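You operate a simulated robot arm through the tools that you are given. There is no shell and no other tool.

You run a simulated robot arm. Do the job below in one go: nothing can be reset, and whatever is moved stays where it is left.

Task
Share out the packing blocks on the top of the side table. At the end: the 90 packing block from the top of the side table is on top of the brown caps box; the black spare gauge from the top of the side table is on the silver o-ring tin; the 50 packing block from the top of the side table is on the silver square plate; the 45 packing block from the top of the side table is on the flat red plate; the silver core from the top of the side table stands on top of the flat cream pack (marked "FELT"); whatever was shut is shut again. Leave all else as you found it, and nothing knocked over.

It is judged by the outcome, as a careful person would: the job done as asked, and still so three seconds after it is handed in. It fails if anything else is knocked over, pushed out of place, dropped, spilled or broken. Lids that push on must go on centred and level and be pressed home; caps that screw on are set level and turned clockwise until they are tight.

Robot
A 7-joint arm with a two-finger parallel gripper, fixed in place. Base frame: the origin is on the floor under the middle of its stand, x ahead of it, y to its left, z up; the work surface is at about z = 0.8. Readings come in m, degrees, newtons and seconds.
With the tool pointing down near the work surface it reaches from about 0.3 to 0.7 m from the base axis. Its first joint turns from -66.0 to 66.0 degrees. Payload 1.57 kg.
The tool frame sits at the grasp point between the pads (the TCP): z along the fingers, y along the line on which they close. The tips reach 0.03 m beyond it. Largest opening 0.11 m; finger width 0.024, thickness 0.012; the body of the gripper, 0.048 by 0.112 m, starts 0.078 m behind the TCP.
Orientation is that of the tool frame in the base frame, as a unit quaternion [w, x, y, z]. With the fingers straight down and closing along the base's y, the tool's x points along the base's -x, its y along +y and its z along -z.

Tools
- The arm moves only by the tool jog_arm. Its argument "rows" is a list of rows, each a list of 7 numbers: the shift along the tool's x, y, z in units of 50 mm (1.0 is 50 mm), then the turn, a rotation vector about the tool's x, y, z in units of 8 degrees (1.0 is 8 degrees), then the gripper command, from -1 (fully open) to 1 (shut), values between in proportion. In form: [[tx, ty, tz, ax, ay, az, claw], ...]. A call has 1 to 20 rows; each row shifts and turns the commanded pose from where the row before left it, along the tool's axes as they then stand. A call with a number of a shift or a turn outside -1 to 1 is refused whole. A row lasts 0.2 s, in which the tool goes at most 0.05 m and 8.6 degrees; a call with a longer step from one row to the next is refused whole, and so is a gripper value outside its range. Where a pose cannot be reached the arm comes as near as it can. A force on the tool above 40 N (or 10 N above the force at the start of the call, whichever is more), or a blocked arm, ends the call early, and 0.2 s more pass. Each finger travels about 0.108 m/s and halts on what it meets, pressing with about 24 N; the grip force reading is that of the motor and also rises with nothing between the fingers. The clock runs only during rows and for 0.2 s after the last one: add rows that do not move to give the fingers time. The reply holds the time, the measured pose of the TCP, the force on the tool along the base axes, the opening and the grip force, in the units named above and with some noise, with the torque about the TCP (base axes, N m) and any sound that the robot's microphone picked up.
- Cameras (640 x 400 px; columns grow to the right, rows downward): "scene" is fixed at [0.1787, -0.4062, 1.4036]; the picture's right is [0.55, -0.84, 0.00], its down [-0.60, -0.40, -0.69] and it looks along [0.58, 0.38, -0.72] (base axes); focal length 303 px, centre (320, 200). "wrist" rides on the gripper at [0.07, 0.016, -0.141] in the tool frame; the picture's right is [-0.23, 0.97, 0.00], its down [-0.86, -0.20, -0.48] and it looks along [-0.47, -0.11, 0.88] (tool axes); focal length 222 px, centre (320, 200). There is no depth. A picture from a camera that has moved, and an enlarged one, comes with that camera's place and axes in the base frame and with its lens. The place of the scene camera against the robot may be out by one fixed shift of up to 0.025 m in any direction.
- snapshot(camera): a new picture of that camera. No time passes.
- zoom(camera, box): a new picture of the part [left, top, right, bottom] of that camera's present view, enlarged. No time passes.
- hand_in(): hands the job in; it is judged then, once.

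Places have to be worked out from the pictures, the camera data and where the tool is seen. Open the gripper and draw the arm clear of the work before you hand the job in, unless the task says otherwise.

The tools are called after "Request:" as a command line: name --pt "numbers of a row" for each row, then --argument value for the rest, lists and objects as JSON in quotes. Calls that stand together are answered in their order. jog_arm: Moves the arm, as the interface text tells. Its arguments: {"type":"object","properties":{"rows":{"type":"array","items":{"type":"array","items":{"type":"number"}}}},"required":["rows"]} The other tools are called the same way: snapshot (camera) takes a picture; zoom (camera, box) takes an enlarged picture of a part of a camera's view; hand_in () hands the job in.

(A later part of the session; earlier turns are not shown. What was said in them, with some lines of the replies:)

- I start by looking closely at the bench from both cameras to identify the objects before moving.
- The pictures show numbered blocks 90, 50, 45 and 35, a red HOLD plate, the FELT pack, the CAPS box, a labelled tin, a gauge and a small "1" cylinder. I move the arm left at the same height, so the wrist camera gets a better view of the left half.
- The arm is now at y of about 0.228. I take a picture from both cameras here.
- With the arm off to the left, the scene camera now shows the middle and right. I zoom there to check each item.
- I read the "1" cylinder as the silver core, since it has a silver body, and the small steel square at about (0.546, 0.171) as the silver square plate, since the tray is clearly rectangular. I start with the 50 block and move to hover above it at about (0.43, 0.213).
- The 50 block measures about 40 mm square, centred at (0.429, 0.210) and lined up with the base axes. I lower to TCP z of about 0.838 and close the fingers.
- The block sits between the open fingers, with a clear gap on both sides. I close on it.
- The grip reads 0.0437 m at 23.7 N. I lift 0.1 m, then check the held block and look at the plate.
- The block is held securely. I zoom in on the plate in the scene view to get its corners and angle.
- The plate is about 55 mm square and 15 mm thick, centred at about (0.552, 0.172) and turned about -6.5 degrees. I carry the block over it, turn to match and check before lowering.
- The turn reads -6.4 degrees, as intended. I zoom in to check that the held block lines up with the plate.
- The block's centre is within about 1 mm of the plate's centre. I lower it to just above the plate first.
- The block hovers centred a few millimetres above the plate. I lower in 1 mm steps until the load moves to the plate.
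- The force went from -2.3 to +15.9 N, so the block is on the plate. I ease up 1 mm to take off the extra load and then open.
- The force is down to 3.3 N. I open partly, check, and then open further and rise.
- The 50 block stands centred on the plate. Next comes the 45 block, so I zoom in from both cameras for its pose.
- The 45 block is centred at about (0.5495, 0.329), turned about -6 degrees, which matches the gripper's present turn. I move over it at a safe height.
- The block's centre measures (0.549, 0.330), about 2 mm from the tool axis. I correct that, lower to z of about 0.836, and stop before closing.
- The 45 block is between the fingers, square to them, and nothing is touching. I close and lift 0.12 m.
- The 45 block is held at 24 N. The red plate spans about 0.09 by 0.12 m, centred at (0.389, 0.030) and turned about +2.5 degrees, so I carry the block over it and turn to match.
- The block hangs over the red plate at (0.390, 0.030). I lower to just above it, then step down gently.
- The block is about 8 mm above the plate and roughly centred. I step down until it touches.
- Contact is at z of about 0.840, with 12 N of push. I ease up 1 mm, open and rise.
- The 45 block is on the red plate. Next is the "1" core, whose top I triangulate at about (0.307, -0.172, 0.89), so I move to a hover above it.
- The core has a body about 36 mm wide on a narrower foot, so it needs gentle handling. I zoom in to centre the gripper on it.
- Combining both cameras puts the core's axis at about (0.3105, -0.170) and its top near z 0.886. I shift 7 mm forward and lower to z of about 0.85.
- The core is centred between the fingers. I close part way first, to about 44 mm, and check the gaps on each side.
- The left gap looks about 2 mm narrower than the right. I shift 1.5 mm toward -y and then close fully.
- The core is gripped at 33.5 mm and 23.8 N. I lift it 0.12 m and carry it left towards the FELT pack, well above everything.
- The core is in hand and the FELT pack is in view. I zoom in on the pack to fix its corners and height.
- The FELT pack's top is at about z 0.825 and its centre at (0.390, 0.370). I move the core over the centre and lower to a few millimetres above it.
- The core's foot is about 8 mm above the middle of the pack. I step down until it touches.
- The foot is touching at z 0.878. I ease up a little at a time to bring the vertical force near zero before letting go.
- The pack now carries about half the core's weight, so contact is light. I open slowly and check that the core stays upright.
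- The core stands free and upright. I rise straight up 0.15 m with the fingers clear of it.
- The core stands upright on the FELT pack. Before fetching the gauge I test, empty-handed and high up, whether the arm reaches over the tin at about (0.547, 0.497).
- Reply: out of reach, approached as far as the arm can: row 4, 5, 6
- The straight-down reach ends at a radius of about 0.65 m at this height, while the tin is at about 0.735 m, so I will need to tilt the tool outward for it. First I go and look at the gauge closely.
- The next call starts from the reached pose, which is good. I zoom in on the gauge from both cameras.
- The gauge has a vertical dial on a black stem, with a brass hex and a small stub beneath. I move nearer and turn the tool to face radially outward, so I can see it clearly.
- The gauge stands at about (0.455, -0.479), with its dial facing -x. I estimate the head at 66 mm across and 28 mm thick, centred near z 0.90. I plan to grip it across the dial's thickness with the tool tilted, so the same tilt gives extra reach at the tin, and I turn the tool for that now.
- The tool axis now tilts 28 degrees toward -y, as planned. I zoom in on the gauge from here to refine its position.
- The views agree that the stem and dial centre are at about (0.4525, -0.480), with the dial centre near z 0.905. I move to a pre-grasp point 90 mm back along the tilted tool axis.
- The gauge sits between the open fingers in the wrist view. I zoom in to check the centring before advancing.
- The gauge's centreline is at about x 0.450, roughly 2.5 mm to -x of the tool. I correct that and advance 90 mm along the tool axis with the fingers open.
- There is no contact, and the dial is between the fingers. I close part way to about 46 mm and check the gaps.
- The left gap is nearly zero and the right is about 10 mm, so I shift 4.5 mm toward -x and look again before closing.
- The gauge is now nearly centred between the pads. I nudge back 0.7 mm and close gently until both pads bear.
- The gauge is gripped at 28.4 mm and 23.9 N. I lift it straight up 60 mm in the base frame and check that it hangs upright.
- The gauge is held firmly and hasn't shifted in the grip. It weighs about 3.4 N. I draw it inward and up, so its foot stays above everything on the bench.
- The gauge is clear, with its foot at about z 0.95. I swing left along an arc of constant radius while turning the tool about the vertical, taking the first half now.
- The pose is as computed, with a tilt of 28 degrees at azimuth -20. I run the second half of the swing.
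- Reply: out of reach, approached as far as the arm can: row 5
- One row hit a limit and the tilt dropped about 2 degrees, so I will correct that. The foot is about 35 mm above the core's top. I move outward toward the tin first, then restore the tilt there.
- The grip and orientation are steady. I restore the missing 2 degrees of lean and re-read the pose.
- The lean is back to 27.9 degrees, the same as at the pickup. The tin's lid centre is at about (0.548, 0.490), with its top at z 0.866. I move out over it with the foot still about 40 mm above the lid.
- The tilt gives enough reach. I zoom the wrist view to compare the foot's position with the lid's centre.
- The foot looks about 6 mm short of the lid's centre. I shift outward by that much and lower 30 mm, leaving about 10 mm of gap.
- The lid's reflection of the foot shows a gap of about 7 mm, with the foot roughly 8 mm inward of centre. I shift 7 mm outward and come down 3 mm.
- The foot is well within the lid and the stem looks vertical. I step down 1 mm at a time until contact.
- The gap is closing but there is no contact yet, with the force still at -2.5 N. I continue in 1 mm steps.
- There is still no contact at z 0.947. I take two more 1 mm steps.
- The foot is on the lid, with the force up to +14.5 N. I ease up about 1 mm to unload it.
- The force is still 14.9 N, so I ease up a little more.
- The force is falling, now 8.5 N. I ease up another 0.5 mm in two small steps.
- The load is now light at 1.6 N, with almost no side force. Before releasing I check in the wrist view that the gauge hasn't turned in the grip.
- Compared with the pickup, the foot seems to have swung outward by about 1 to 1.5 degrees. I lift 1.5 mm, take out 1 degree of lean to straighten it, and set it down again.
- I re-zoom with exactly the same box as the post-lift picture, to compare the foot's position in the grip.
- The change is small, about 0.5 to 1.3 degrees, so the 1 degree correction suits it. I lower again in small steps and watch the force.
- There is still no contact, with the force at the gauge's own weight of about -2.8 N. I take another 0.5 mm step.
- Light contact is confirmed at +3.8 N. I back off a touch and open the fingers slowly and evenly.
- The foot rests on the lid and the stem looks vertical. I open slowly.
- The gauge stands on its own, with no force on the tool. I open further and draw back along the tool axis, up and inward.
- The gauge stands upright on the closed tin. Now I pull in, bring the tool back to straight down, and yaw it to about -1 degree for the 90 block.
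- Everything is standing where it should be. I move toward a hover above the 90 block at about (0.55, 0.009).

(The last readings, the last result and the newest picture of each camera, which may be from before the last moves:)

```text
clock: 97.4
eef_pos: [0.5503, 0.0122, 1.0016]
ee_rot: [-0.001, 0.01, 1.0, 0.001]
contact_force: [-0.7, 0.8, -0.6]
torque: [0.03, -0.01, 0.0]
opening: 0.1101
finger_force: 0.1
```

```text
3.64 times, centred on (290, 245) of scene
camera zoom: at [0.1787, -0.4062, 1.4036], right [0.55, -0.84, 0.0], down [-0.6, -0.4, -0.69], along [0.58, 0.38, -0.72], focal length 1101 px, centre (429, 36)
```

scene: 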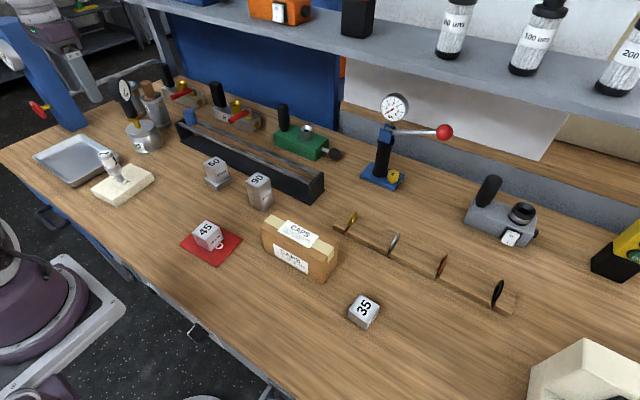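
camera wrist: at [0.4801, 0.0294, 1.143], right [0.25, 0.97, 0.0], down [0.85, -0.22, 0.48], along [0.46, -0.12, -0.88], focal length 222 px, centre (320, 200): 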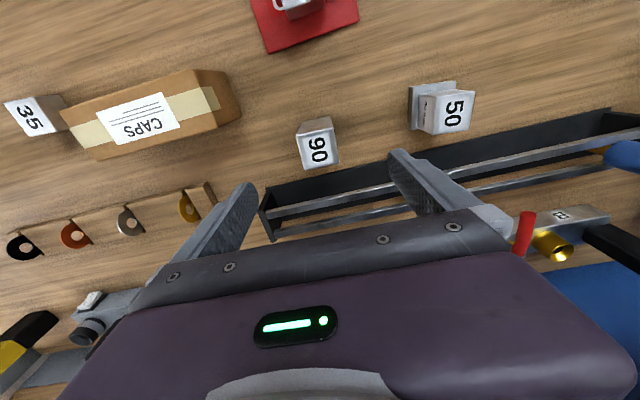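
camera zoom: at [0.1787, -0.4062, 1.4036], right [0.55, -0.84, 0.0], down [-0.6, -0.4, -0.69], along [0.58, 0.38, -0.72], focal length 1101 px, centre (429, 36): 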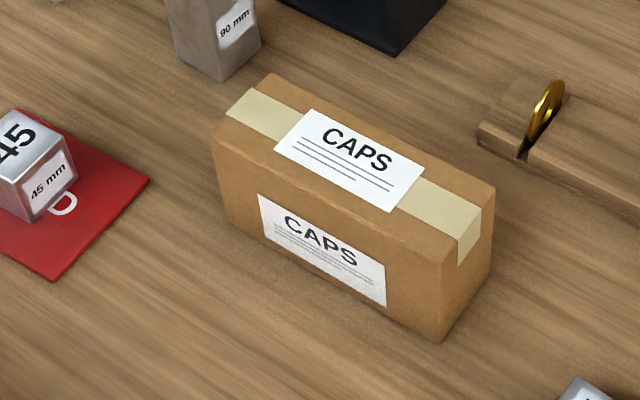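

The 90 block's centre measures (0.5495, 0.0096), turned about -1 degree. Before gripping it I zoom in on the CAPS box to fix its top.

Request:
zoom --camera "wrist" --box '[40, 50, 260, 180]'

```text
2.91 times, centred on (150, 115) of wrist
camera zoom: at [0.4801, 0.0294, 1.143], right [0.25, 0.97, 0.0], down [0.85, -0.22, 0.48], along [0.46, -0.12, -0.88], focal length 646 px, centre (814, 447)
```

zoom: 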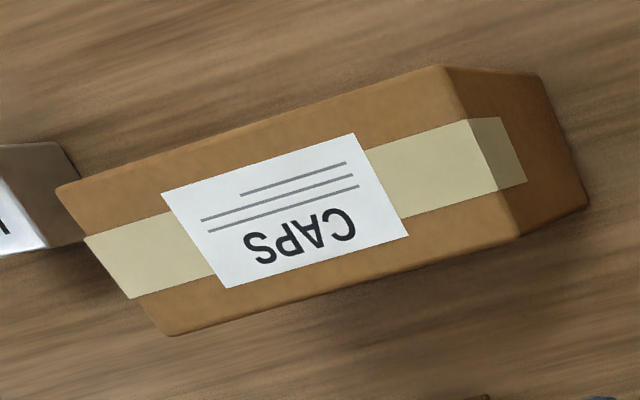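

The CAPS box's top is at about z 0.89 and measures 57 by 157 mm, centred at (0.470, -0.168) and lined up with the axes. I lower onto the 90 block with open fingers to z of about 0.857.

Request:
jog_arm --pt "0.02 -0.05 0.4 0 0 0 -1" --pt "0 0 0.7 0 0 0 -1" --pt "0 0 0.7 0 0 0 -1" --pt "0 0 0.6 0 0 0 -1" --pt "0 0 0.3 0 0 0 -1" --pt "0 0 0.19 0 0 0 -1" --pt "0 0 0 0 0 0 -1" --pt "0 0 0 0 0 0 -1"

Request:
snapshot --camera "wrist"

Request:
zoom --camera "scene" --box '[200, 120, 340, 240]'

```text
clock: 99.2
eef_pos: [0.5493, 0.008, 0.8566]
ee_rot: [-0.001, 0.009, 1.0, 0.0]
contact_force: [0.9, -0.3, 0.0]
torque: [0.01, -0.01, 0.01]
opening: 0.1103
finger_force: 0.0
```

```text
taken
camera wrist: at [0.4788, 0.0257, 0.9985], right [0.25, 0.97, 0.0], down [0.85, -0.22, 0.48], along [0.46, -0.12, -0.88], focal length 222 px, centre (320, 200)
```

wrist: 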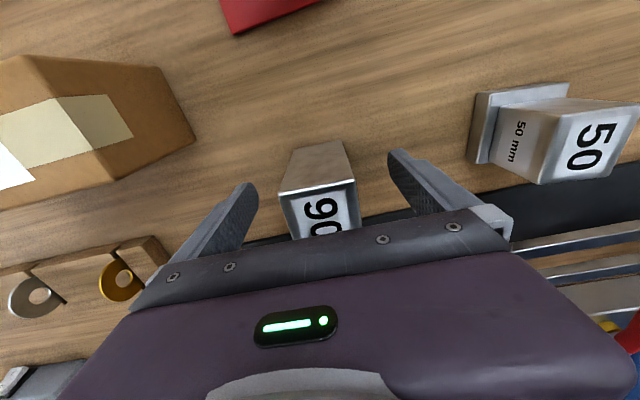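

```text
3.33 times, centred on (270, 180) of scene
camera zoom: at [0.1787, -0.4062, 1.4036], right [0.55, -0.84, 0.0], down [-0.6, -0.4, -0.69], along [0.58, 0.38, -0.72], focal length 1009 px, centre (487, 267)
```

zoom: 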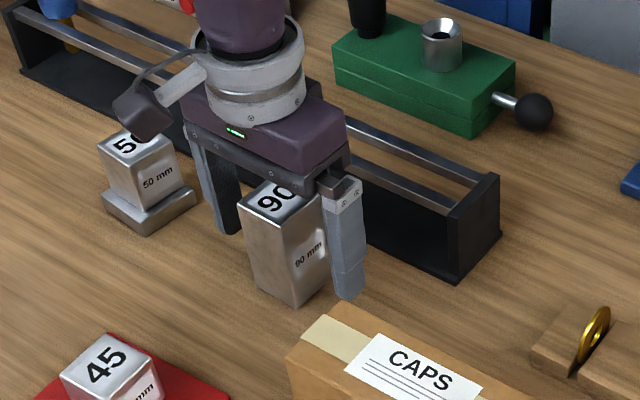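

The 90 block is centred between the fingers and nothing is touching. I close on it and lift 0.14 m so that it clears the box.

Request:
jog_arm --pt "0 0 0 0 0 0 1" --pt "0 0 0 0 0 0 1" --pt "0 0 0 0 0 0 1" --pt "0 0 0 0 0 0 1" --pt "0 0 -0.1 0 0 0 1" --pt "0 0 -0.4 0 0 0 1" --pt "0 0 -0.7 0 0 0 1" --pt "0 0 -0.8 0 0 0 1" --pt "0 0 -0.8 0 0 0 1" --pt "0 0 0 0 0 0 1" --pt "0 0 0 0 0 0 1"

Request:
snapshot --camera "wrist"

Request:
zoom --camera "scene" --box '[200, 100, 360, 300]'

```text
clock: 101.6
eef_pos: [0.5497, 0.0082, 0.9972]
ee_rot: [-0.001, 0.009, 1.0, 0.0]
contact_force: [0.2, -1.0, -4.1]
torque: [-0.01, 0.01, 0.0]
opening: 0.0439
finger_force: 24.2
```

```text
taken
camera wrist: at [0.4795, 0.0262, 1.1388], right [0.25, 0.97, 0.0], down [0.85, -0.22, 0.48], along [0.46, -0.12, -0.88], focal length 222 px, centre (320, 200)
```

wrist: 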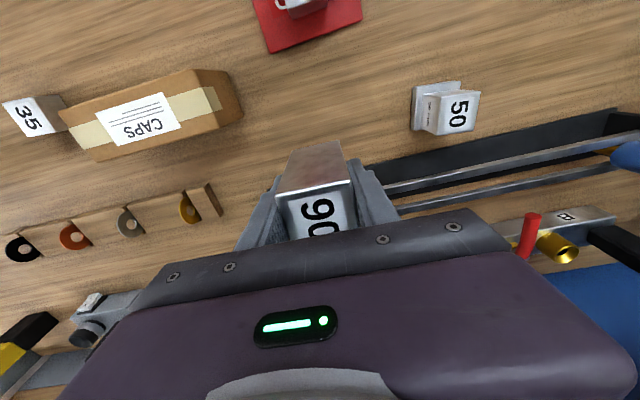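

```text
2.00 times, centred on (280, 200) of scene
camera zoom: at [0.1788, -0.4062, 1.4036], right [0.55, -0.84, 0.0], down [-0.6, -0.4, -0.69], along [0.58, 0.38, -0.72], focal length 606 px, centre (400, 200)
```

zoom: 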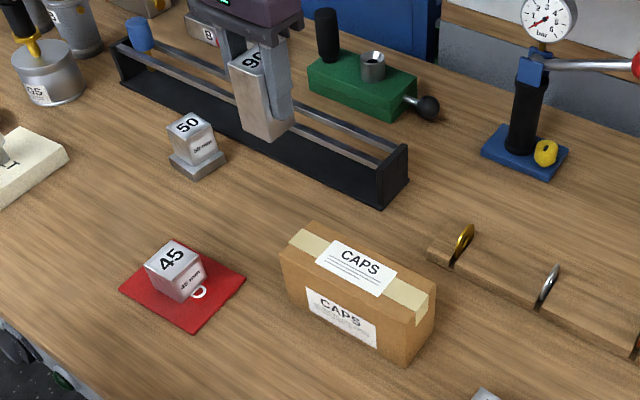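

The block is held with its bottom at about z 0.94, clear of the box top at 0.89. I carry it over the box's centre.

Request:
jog_arm --pt "0.18 -0.42 0 0 0 0 1" --pt "0.3 -0.7 0 0 0 0 1" --pt "0.3 -0.7 0 0 0 0 1" --pt "0.3 -0.7 0 0 0 0 1" --pt "0.27 -0.62 0 0 0 0 1" --pt "0.18 -0.416 0 0 0 0 1" --pt "0 0 0 0 0 0 1" --pt "0 0 0 0 0 0 1"

Request:
snapshot --camera "wrist"

Request:
zoom --camera "wrist" --box '[180, 80, 440, 240]'

Request:
zoom --camera "scene" --box '[220, 160, 380, 300]'

```text
clock: 103.4
eef_pos: [0.4711, -0.1685, 0.9975]
ee_rot: [-0.001, 0.009, 1.0, 0.0]
contact_force: [0.6, -0.4, -5.2]
torque: [0.01, 0.02, 0.03]
opening: 0.0441
finger_force: 23.9
```

```text
taken
camera wrist: at [0.3998, -0.1509, 1.1384], right [0.25, 0.97, 0.0], down [0.85, -0.22, 0.48], along [0.46, -0.12, -0.88], focal length 222 px, centre (320, 200)
```

wrist: 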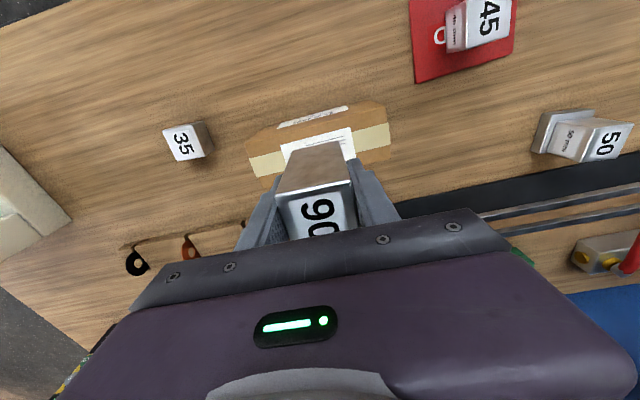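

```text
2.46 times, centred on (310, 160) of wrist
camera zoom: at [0.3998, -0.1509, 1.1384], right [0.25, 0.97, 0.0], down [0.85, -0.22, 0.48], along [0.46, -0.12, -0.88], focal length 547 px, centre (345, 298)
```

zoom: 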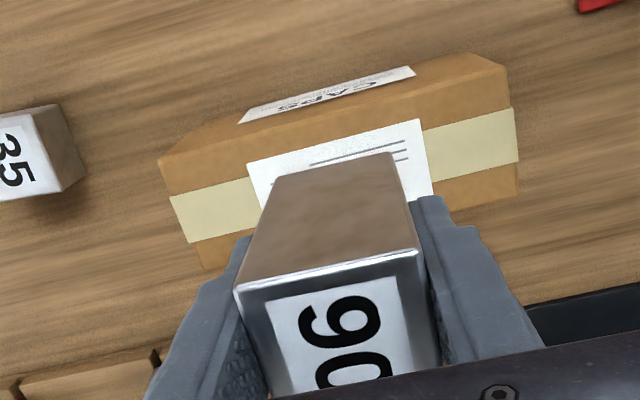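

```text
2.86 times, centred on (300, 230) of scene
camera zoom: at [0.1787, -0.4062, 1.4036], right [0.55, -0.84, 0.0], down [-0.6, -0.4, -0.69], along [0.58, 0.38, -0.72], focal length 865 px, centre (377, 114)
```

zoom: 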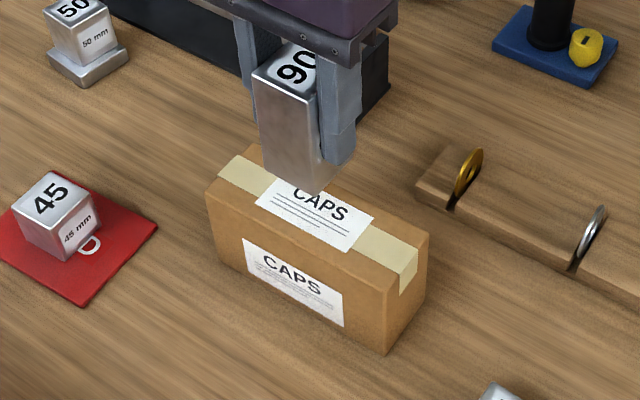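

The box's corners in this view match my estimate to a few pixels, and the block hangs over its centre. I lower to about 8 mm above the box.

Request:
jog_arm --pt "0 0 0.2 0 0 0 1" --pt "0 0 0.3 0 0 0 1" --pt "0 0 0.24 0 0 0 1" --pt "0 0 0.1 0 0 0 1" --pt "0 0 0 0 0 0 1" --pt "0 0 0 0 0 0 1"

Request:
zoom --camera "scene" --box '[230, 170, 350, 290]'

Request:
zoom --camera "wrist" --box '[180, 80, 440, 240]'

```text
clock: 104.8
eef_pos: [0.4694, -0.1662, 0.9531]
ee_rot: [-0.001, 0.009, 1.0, 0.0]
contact_force: [-0.3, 0.2, -5.4]
torque: [0.03, 0.01, -0.02]
opening: 0.0438
finger_force: 23.7
```

```text
3.33 times, centred on (290, 230) of scene
camera zoom: at [0.1787, -0.4062, 1.4036], right [0.55, -0.84, 0.0], down [-0.6, -0.4, -0.69], along [0.58, 0.38, -0.72], focal length 1009 px, centre (420, 100)
```

zoom: 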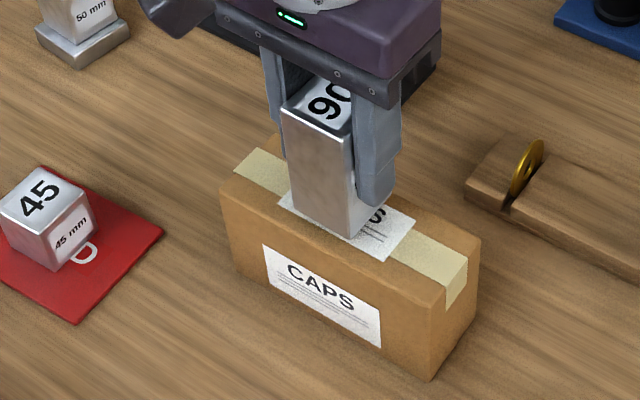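

```text
2.46 times, centred on (310, 160) of wrist
camera zoom: at [0.4001, -0.1497, 1.0963], right [0.25, 0.97, 0.0], down [0.85, -0.22, 0.48], along [0.46, -0.12, -0.88], focal length 547 px, centre (345, 298)
```

zoom: 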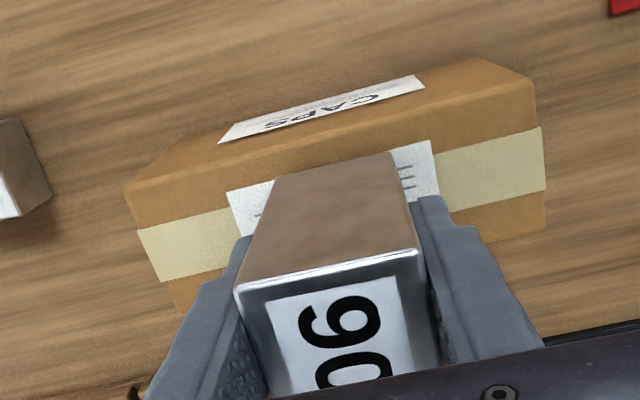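

The block is nearly centred, perhaps 2 mm too far forward. I correct that and step down until it touches.

Request:
jog_arm --pt "0.04 0 0 0 0 0 1" --pt "0 0 0.04 0 0 0 1" --pt "0 0 0.04 0 0 0 1" --pt "0 0 0.02 0 0 0 1" --pt "0 0 0 0 0 0 1"

```text
clock: 106.0
eef_pos: [0.4695, -0.1672, 0.9493]
ee_rot: [-0.001, 0.01, 1.0, 0.0]
contact_force: [-0.5, 0.7, -4.5]
torque: [0.0, -0.02, 0.0]
opening: 0.044
finger_force: 24.1
```

There is no contact yet at z 0.949. I continue in 1 mm steps.

Request:
jog_arm --pt "0 0 0.02 0 0 0 1" --pt "0 0 0.02 0 0 0 1" --pt "0 0 0 0 0 0 1"

```text
clock: 106.8
eef_pos: [0.4675, -0.1676, 0.948]
ee_rot: [-0.001, 0.009, 1.0, 0.0]
contact_force: [-0.7, 0.8, -4.8]
torque: [0.01, 0.04, 0.02]
opening: 0.0439
finger_force: 23.6
```

Request:
jog_arm --pt "0 0 0.02 0 0 0 1" --pt "0 0 0.02 0 0 0 1" --pt "0 0 0 0 0 0 1"

Request:
zoom --camera "scene" --box '[250, 190, 330, 270]'

```text
clock: 107.6
eef_pos: [0.4673, -0.1689, 0.9472]
ee_rot: [0.0, 0.009, 1.0, 0.001]
contact_force: [-1.9, 3.7, 13.6]
torque: [0.11, 0.27, -0.02]
opening: 0.044
finger_force: 24.5
```

```text
5.00 times, centred on (290, 230) of scene
camera zoom: at [0.1784, -0.4061, 1.4037], right [0.55, -0.84, 0.0], down [-0.6, -0.4, -0.69], along [0.58, 0.38, -0.72], focal length 1514 px, centre (470, 50)
```

zoom: 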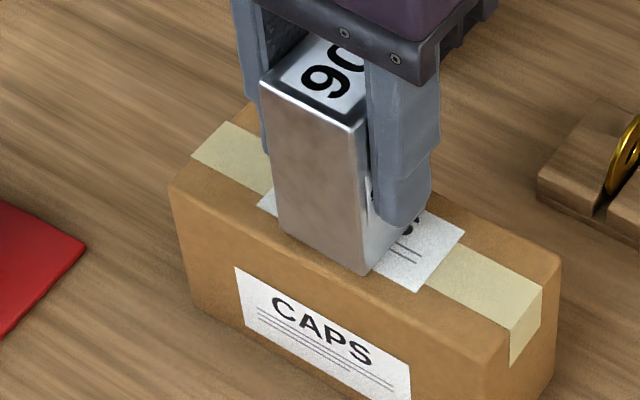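

The block has touched down, with the force up to +13.6 N. I ease up 1 mm before letting go.

Request:
jog_arm --pt "0 0 -0.02 0 0 0 1" --pt "0 0 0 0 0 0 1"

```text
clock: 108.2
eef_pos: [0.4674, -0.1673, 0.9461]
ee_rot: [-0.001, 0.01, 1.0, 0.0]
contact_force: [-1.8, 1.2, 10.9]
torque: [-0.09, 0.1, 0.05]
opening: 0.0436
finger_force: 24.3
```

Request:
jog_arm --pt "0 0 -0.015 0 0 0 1" --pt "0 0 0 0 0 0 1" --pt "0 0 0 0 0 0 1"

```text
clock: 109.0
eef_pos: [0.4676, -0.1678, 0.9461]
ee_rot: [-0.002, 0.01, 1.0, 0.001]
contact_force: [-0.3, 0.5, -5.9]
torque: [-0.04, 0.02, -0.04]
opening: 0.0439
finger_force: 24.2
```

The block is just off the box again by a fraction of a millimetre. I lower 0.4 mm for light contact.

Request:
jog_arm --pt "0 0 0.008 0 0 0 1" --pt "0 0 0 0 0 0 1" --pt "0 0 0 0 0 0 1"

```text
clock: 109.8
eef_pos: [0.4678, -0.1667, 0.9475]
ee_rot: [-0.001, 0.009, 1.0, 0.0]
contact_force: [0.3, 0.5, -3.3]
torque: [-0.01, -0.04, 0.0]
opening: 0.0436
finger_force: 23.8
```

The reading of -3.3 N against a weight of about 5 N means the box now carries part of it. I open slowly.

Request:
jog_arm --pt "0 0 0.004 0 0 0 1" --pt "0 0 0 0 0 0 0.2" --pt "0 0 0 0 0 0 0.15" --pt "0 0 0 0 0 0 0.05" --pt "0 0 0 0 0 0 -0.2" --pt "0 0 0 0 0 0 -0.4" --pt "0 0 0 0 0 0 -0.4"

Request:
zoom --camera "scene" --box '[230, 160, 350, 290]'

Request:
zoom --camera "wrist" --box '[180, 80, 440, 240]'

```text
clock: 111.4
eef_pos: [0.4672, -0.1684, 0.9465]
ee_rot: [0.0, 0.01, 1.0, 0.0]
contact_force: [-0.1, 0.5, 1.0]
torque: [-0.01, -0.06, 0.02]
opening: 0.0771
finger_force: 0.0
```

```text
3.08 times, centred on (290, 225) of scene
camera zoom: at [0.1787, -0.4062, 1.4036], right [0.55, -0.84, 0.0], down [-0.6, -0.4, -0.69], along [0.58, 0.38, -0.72], focal length 932 px, centre (412, 123)
```

zoom: 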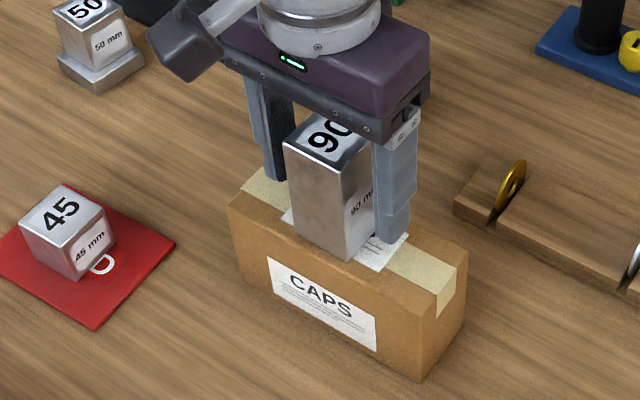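

```text
2.46 times, centred on (310, 160) of wrist
camera zoom: at [0.3978, -0.1501, 1.0882], right [0.25, 0.97, 0.0], down [0.85, -0.22, 0.48], along [0.46, -0.12, -0.88], focal length 547 px, centre (345, 298)
```

zoom: 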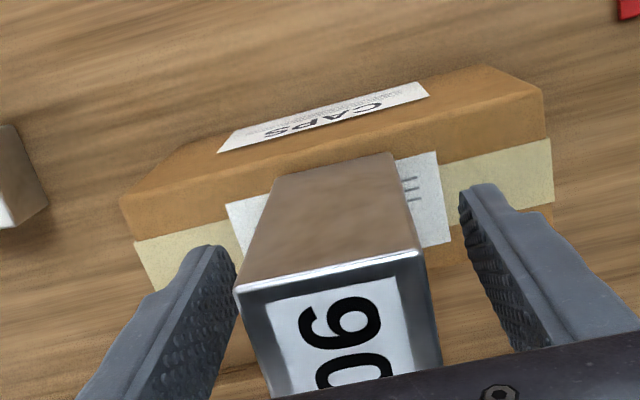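

The 90 block stands free on the box. I rise straight up 0.15 m with the fingers clear.

Request:
jog_arm --pt "0 0 0 0 0 0 -0.6" --pt "0 0 -0.1 0 0 0 -0.6" --pt "0 0 -0.4 0 0 0 -0.6" --pt "0 0 -0.7 0 0 0 -0.6" --pt "0 0 -0.8 0 0 0 -0.6" --pt "0 0 -0.8 0 0 0 -0.6" --pt "0 0 -0.4 0 0 0 -1" --pt "0 0 0 0 0 0 -1" --pt "0 0 0 0 0 0 -1"

Request:
snapshot --camera "wrist"

Request:
snapshot --camera "scene"

```text
clock: 113.4
eef_pos: [0.469, -0.1696, 1.1063]
ee_rot: [-0.001, 0.009, 1.0, 0.0]
contact_force: [1.1, 1.3, -0.6]
torque: [0.02, 0.0, -0.01]
opening: 0.1098
finger_force: 0.0
```

```text
taken
camera wrist: at [0.3981, -0.1511, 1.2482], right [0.25, 0.97, 0.0], down [0.85, -0.22, 0.48], along [0.46, -0.12, -0.88], focal length 222 px, centre (320, 200)
```

wrist: 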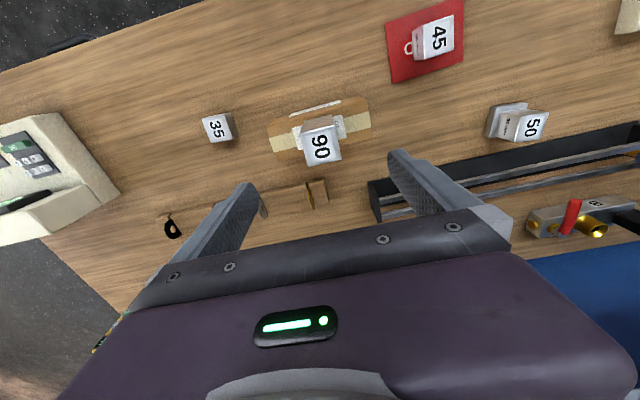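

```text
taken
```

scene: 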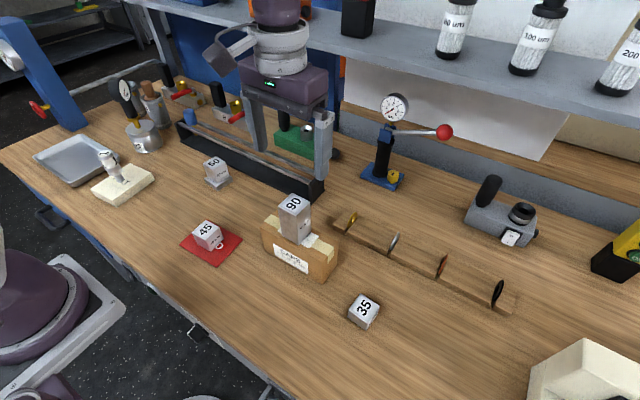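

All five items are placed. I move the arm back to about its starting pose, clear of the work, and then inspect each item.

Request:
jog_arm --pt "0.2 0.2 -0.2 0 0 0 -1" --pt "0.5 0.5 -0.2 0 0 0 -1" --pt "0.5 0.5 0 0 0 0 -1" --pt "0.4 0.4 0 0 0 0 -1" --pt "0 0 0 0 0 0 -1" --pt "0 0 0 0 0 0 -1" --pt "0 0 0 0 0 0 -1"

Request:
snapshot --camera "scene"

Request:
zoom --camera "scene" --box '[70, 60, 200, 210]'

Request:
zoom --camera "scene" --box '[170, 140, 390, 340]'

Request:
snapshot --camera "wrist"

```text
clock: 115.0
eef_pos: [0.3894, -0.0865, 1.1265]
ee_rot: [-0.001, 0.01, 1.0, 0.0]
contact_force: [0.8, -0.2, 0.5]
torque: [-0.02, -0.01, -0.01]
opening: 0.11
finger_force: 0.1
```

```text
taken
```

scene: 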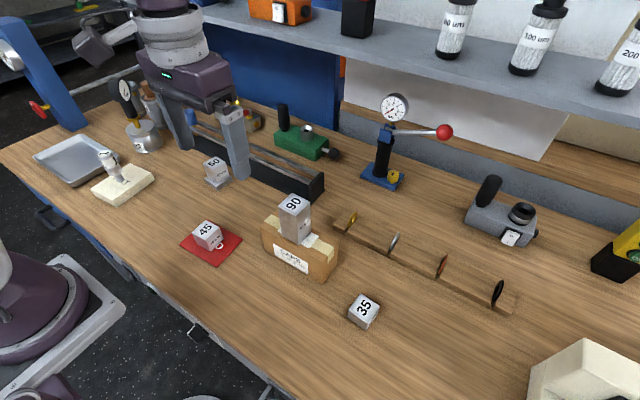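

```text
2.67 times, centred on (135, 135) of scene
camera zoom: at [0.1787, -0.4062, 1.4036], right [0.55, -0.84, 0.0], down [-0.6, -0.4, -0.69], along [0.58, 0.38, -0.72], focal length 807 px, centre (813, 373)
```

zoom: 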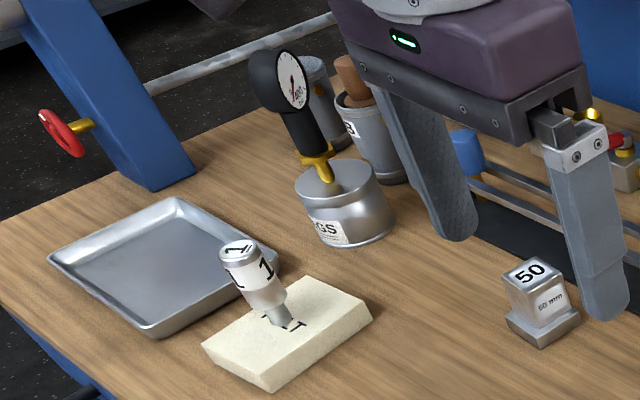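

```text
2.00 times, centred on (280, 240) of scene
camera zoom: at [0.1787, -0.4062, 1.4036], right [0.55, -0.84, 0.0], down [-0.6, -0.4, -0.69], along [0.58, 0.38, -0.72], focal length 606 px, centre (400, 120)
```

zoom: 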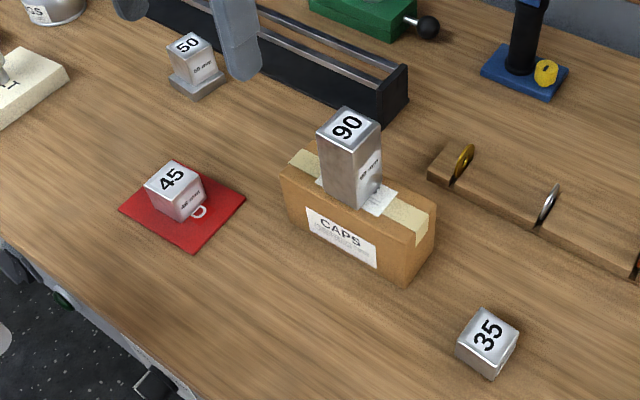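

```text
taken
camera wrist: at [0.3193, -0.0692, 1.2679], right [0.25, 0.97, 0.0], down [0.85, -0.22, 0.48], along [0.46, -0.12, -0.88], focal length 222 px, centre (320, 200)
```

wrist: 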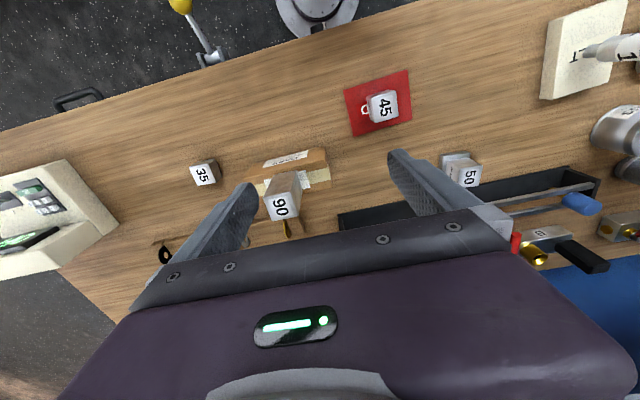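

The pictures show the 90 block on the CAPS box, the gauge on the closed tin, the 50 block on the steel plate, the 45 block on the red plate and the core on the FELT pack. The 35 block is where it was, the gripper is open and the arm is clear, so I hand the job in.

Request:
hand_in

```text
The job is handed in.
```

I've handed the job in with all five items placed, nothing knocked over and the arm back near its starting pose with the gripper open. The final pictures showed:

| Item | Where it is now |
|---|---|
| 90 packing block | standing on top of the brown CAPS box |
| Black spare gauge | standing upright on the silver o-ring tin |
| 50 packing block | on the small silver square plate |
| 45 packing block | on the flat red HOLD plate |
| Silver core (the "1" cylinder) | standing on the flat cream FELT pack |

- **Identification:** Two of these were judgement calls. I took the small steel square as the "silver square plate", because the tray is rectangular. I took the cylinder marked "1" as the "silver core".
- **Gauge:** It rests on a narrow stub, so it is the least stable of the five. It stayed upright from the moment I let go until the last picture, about 25 seconds later.
- **Everything else:** I didn't open anything, so the tin is still shut. The 35 block and the rest of the bench look unmoved.
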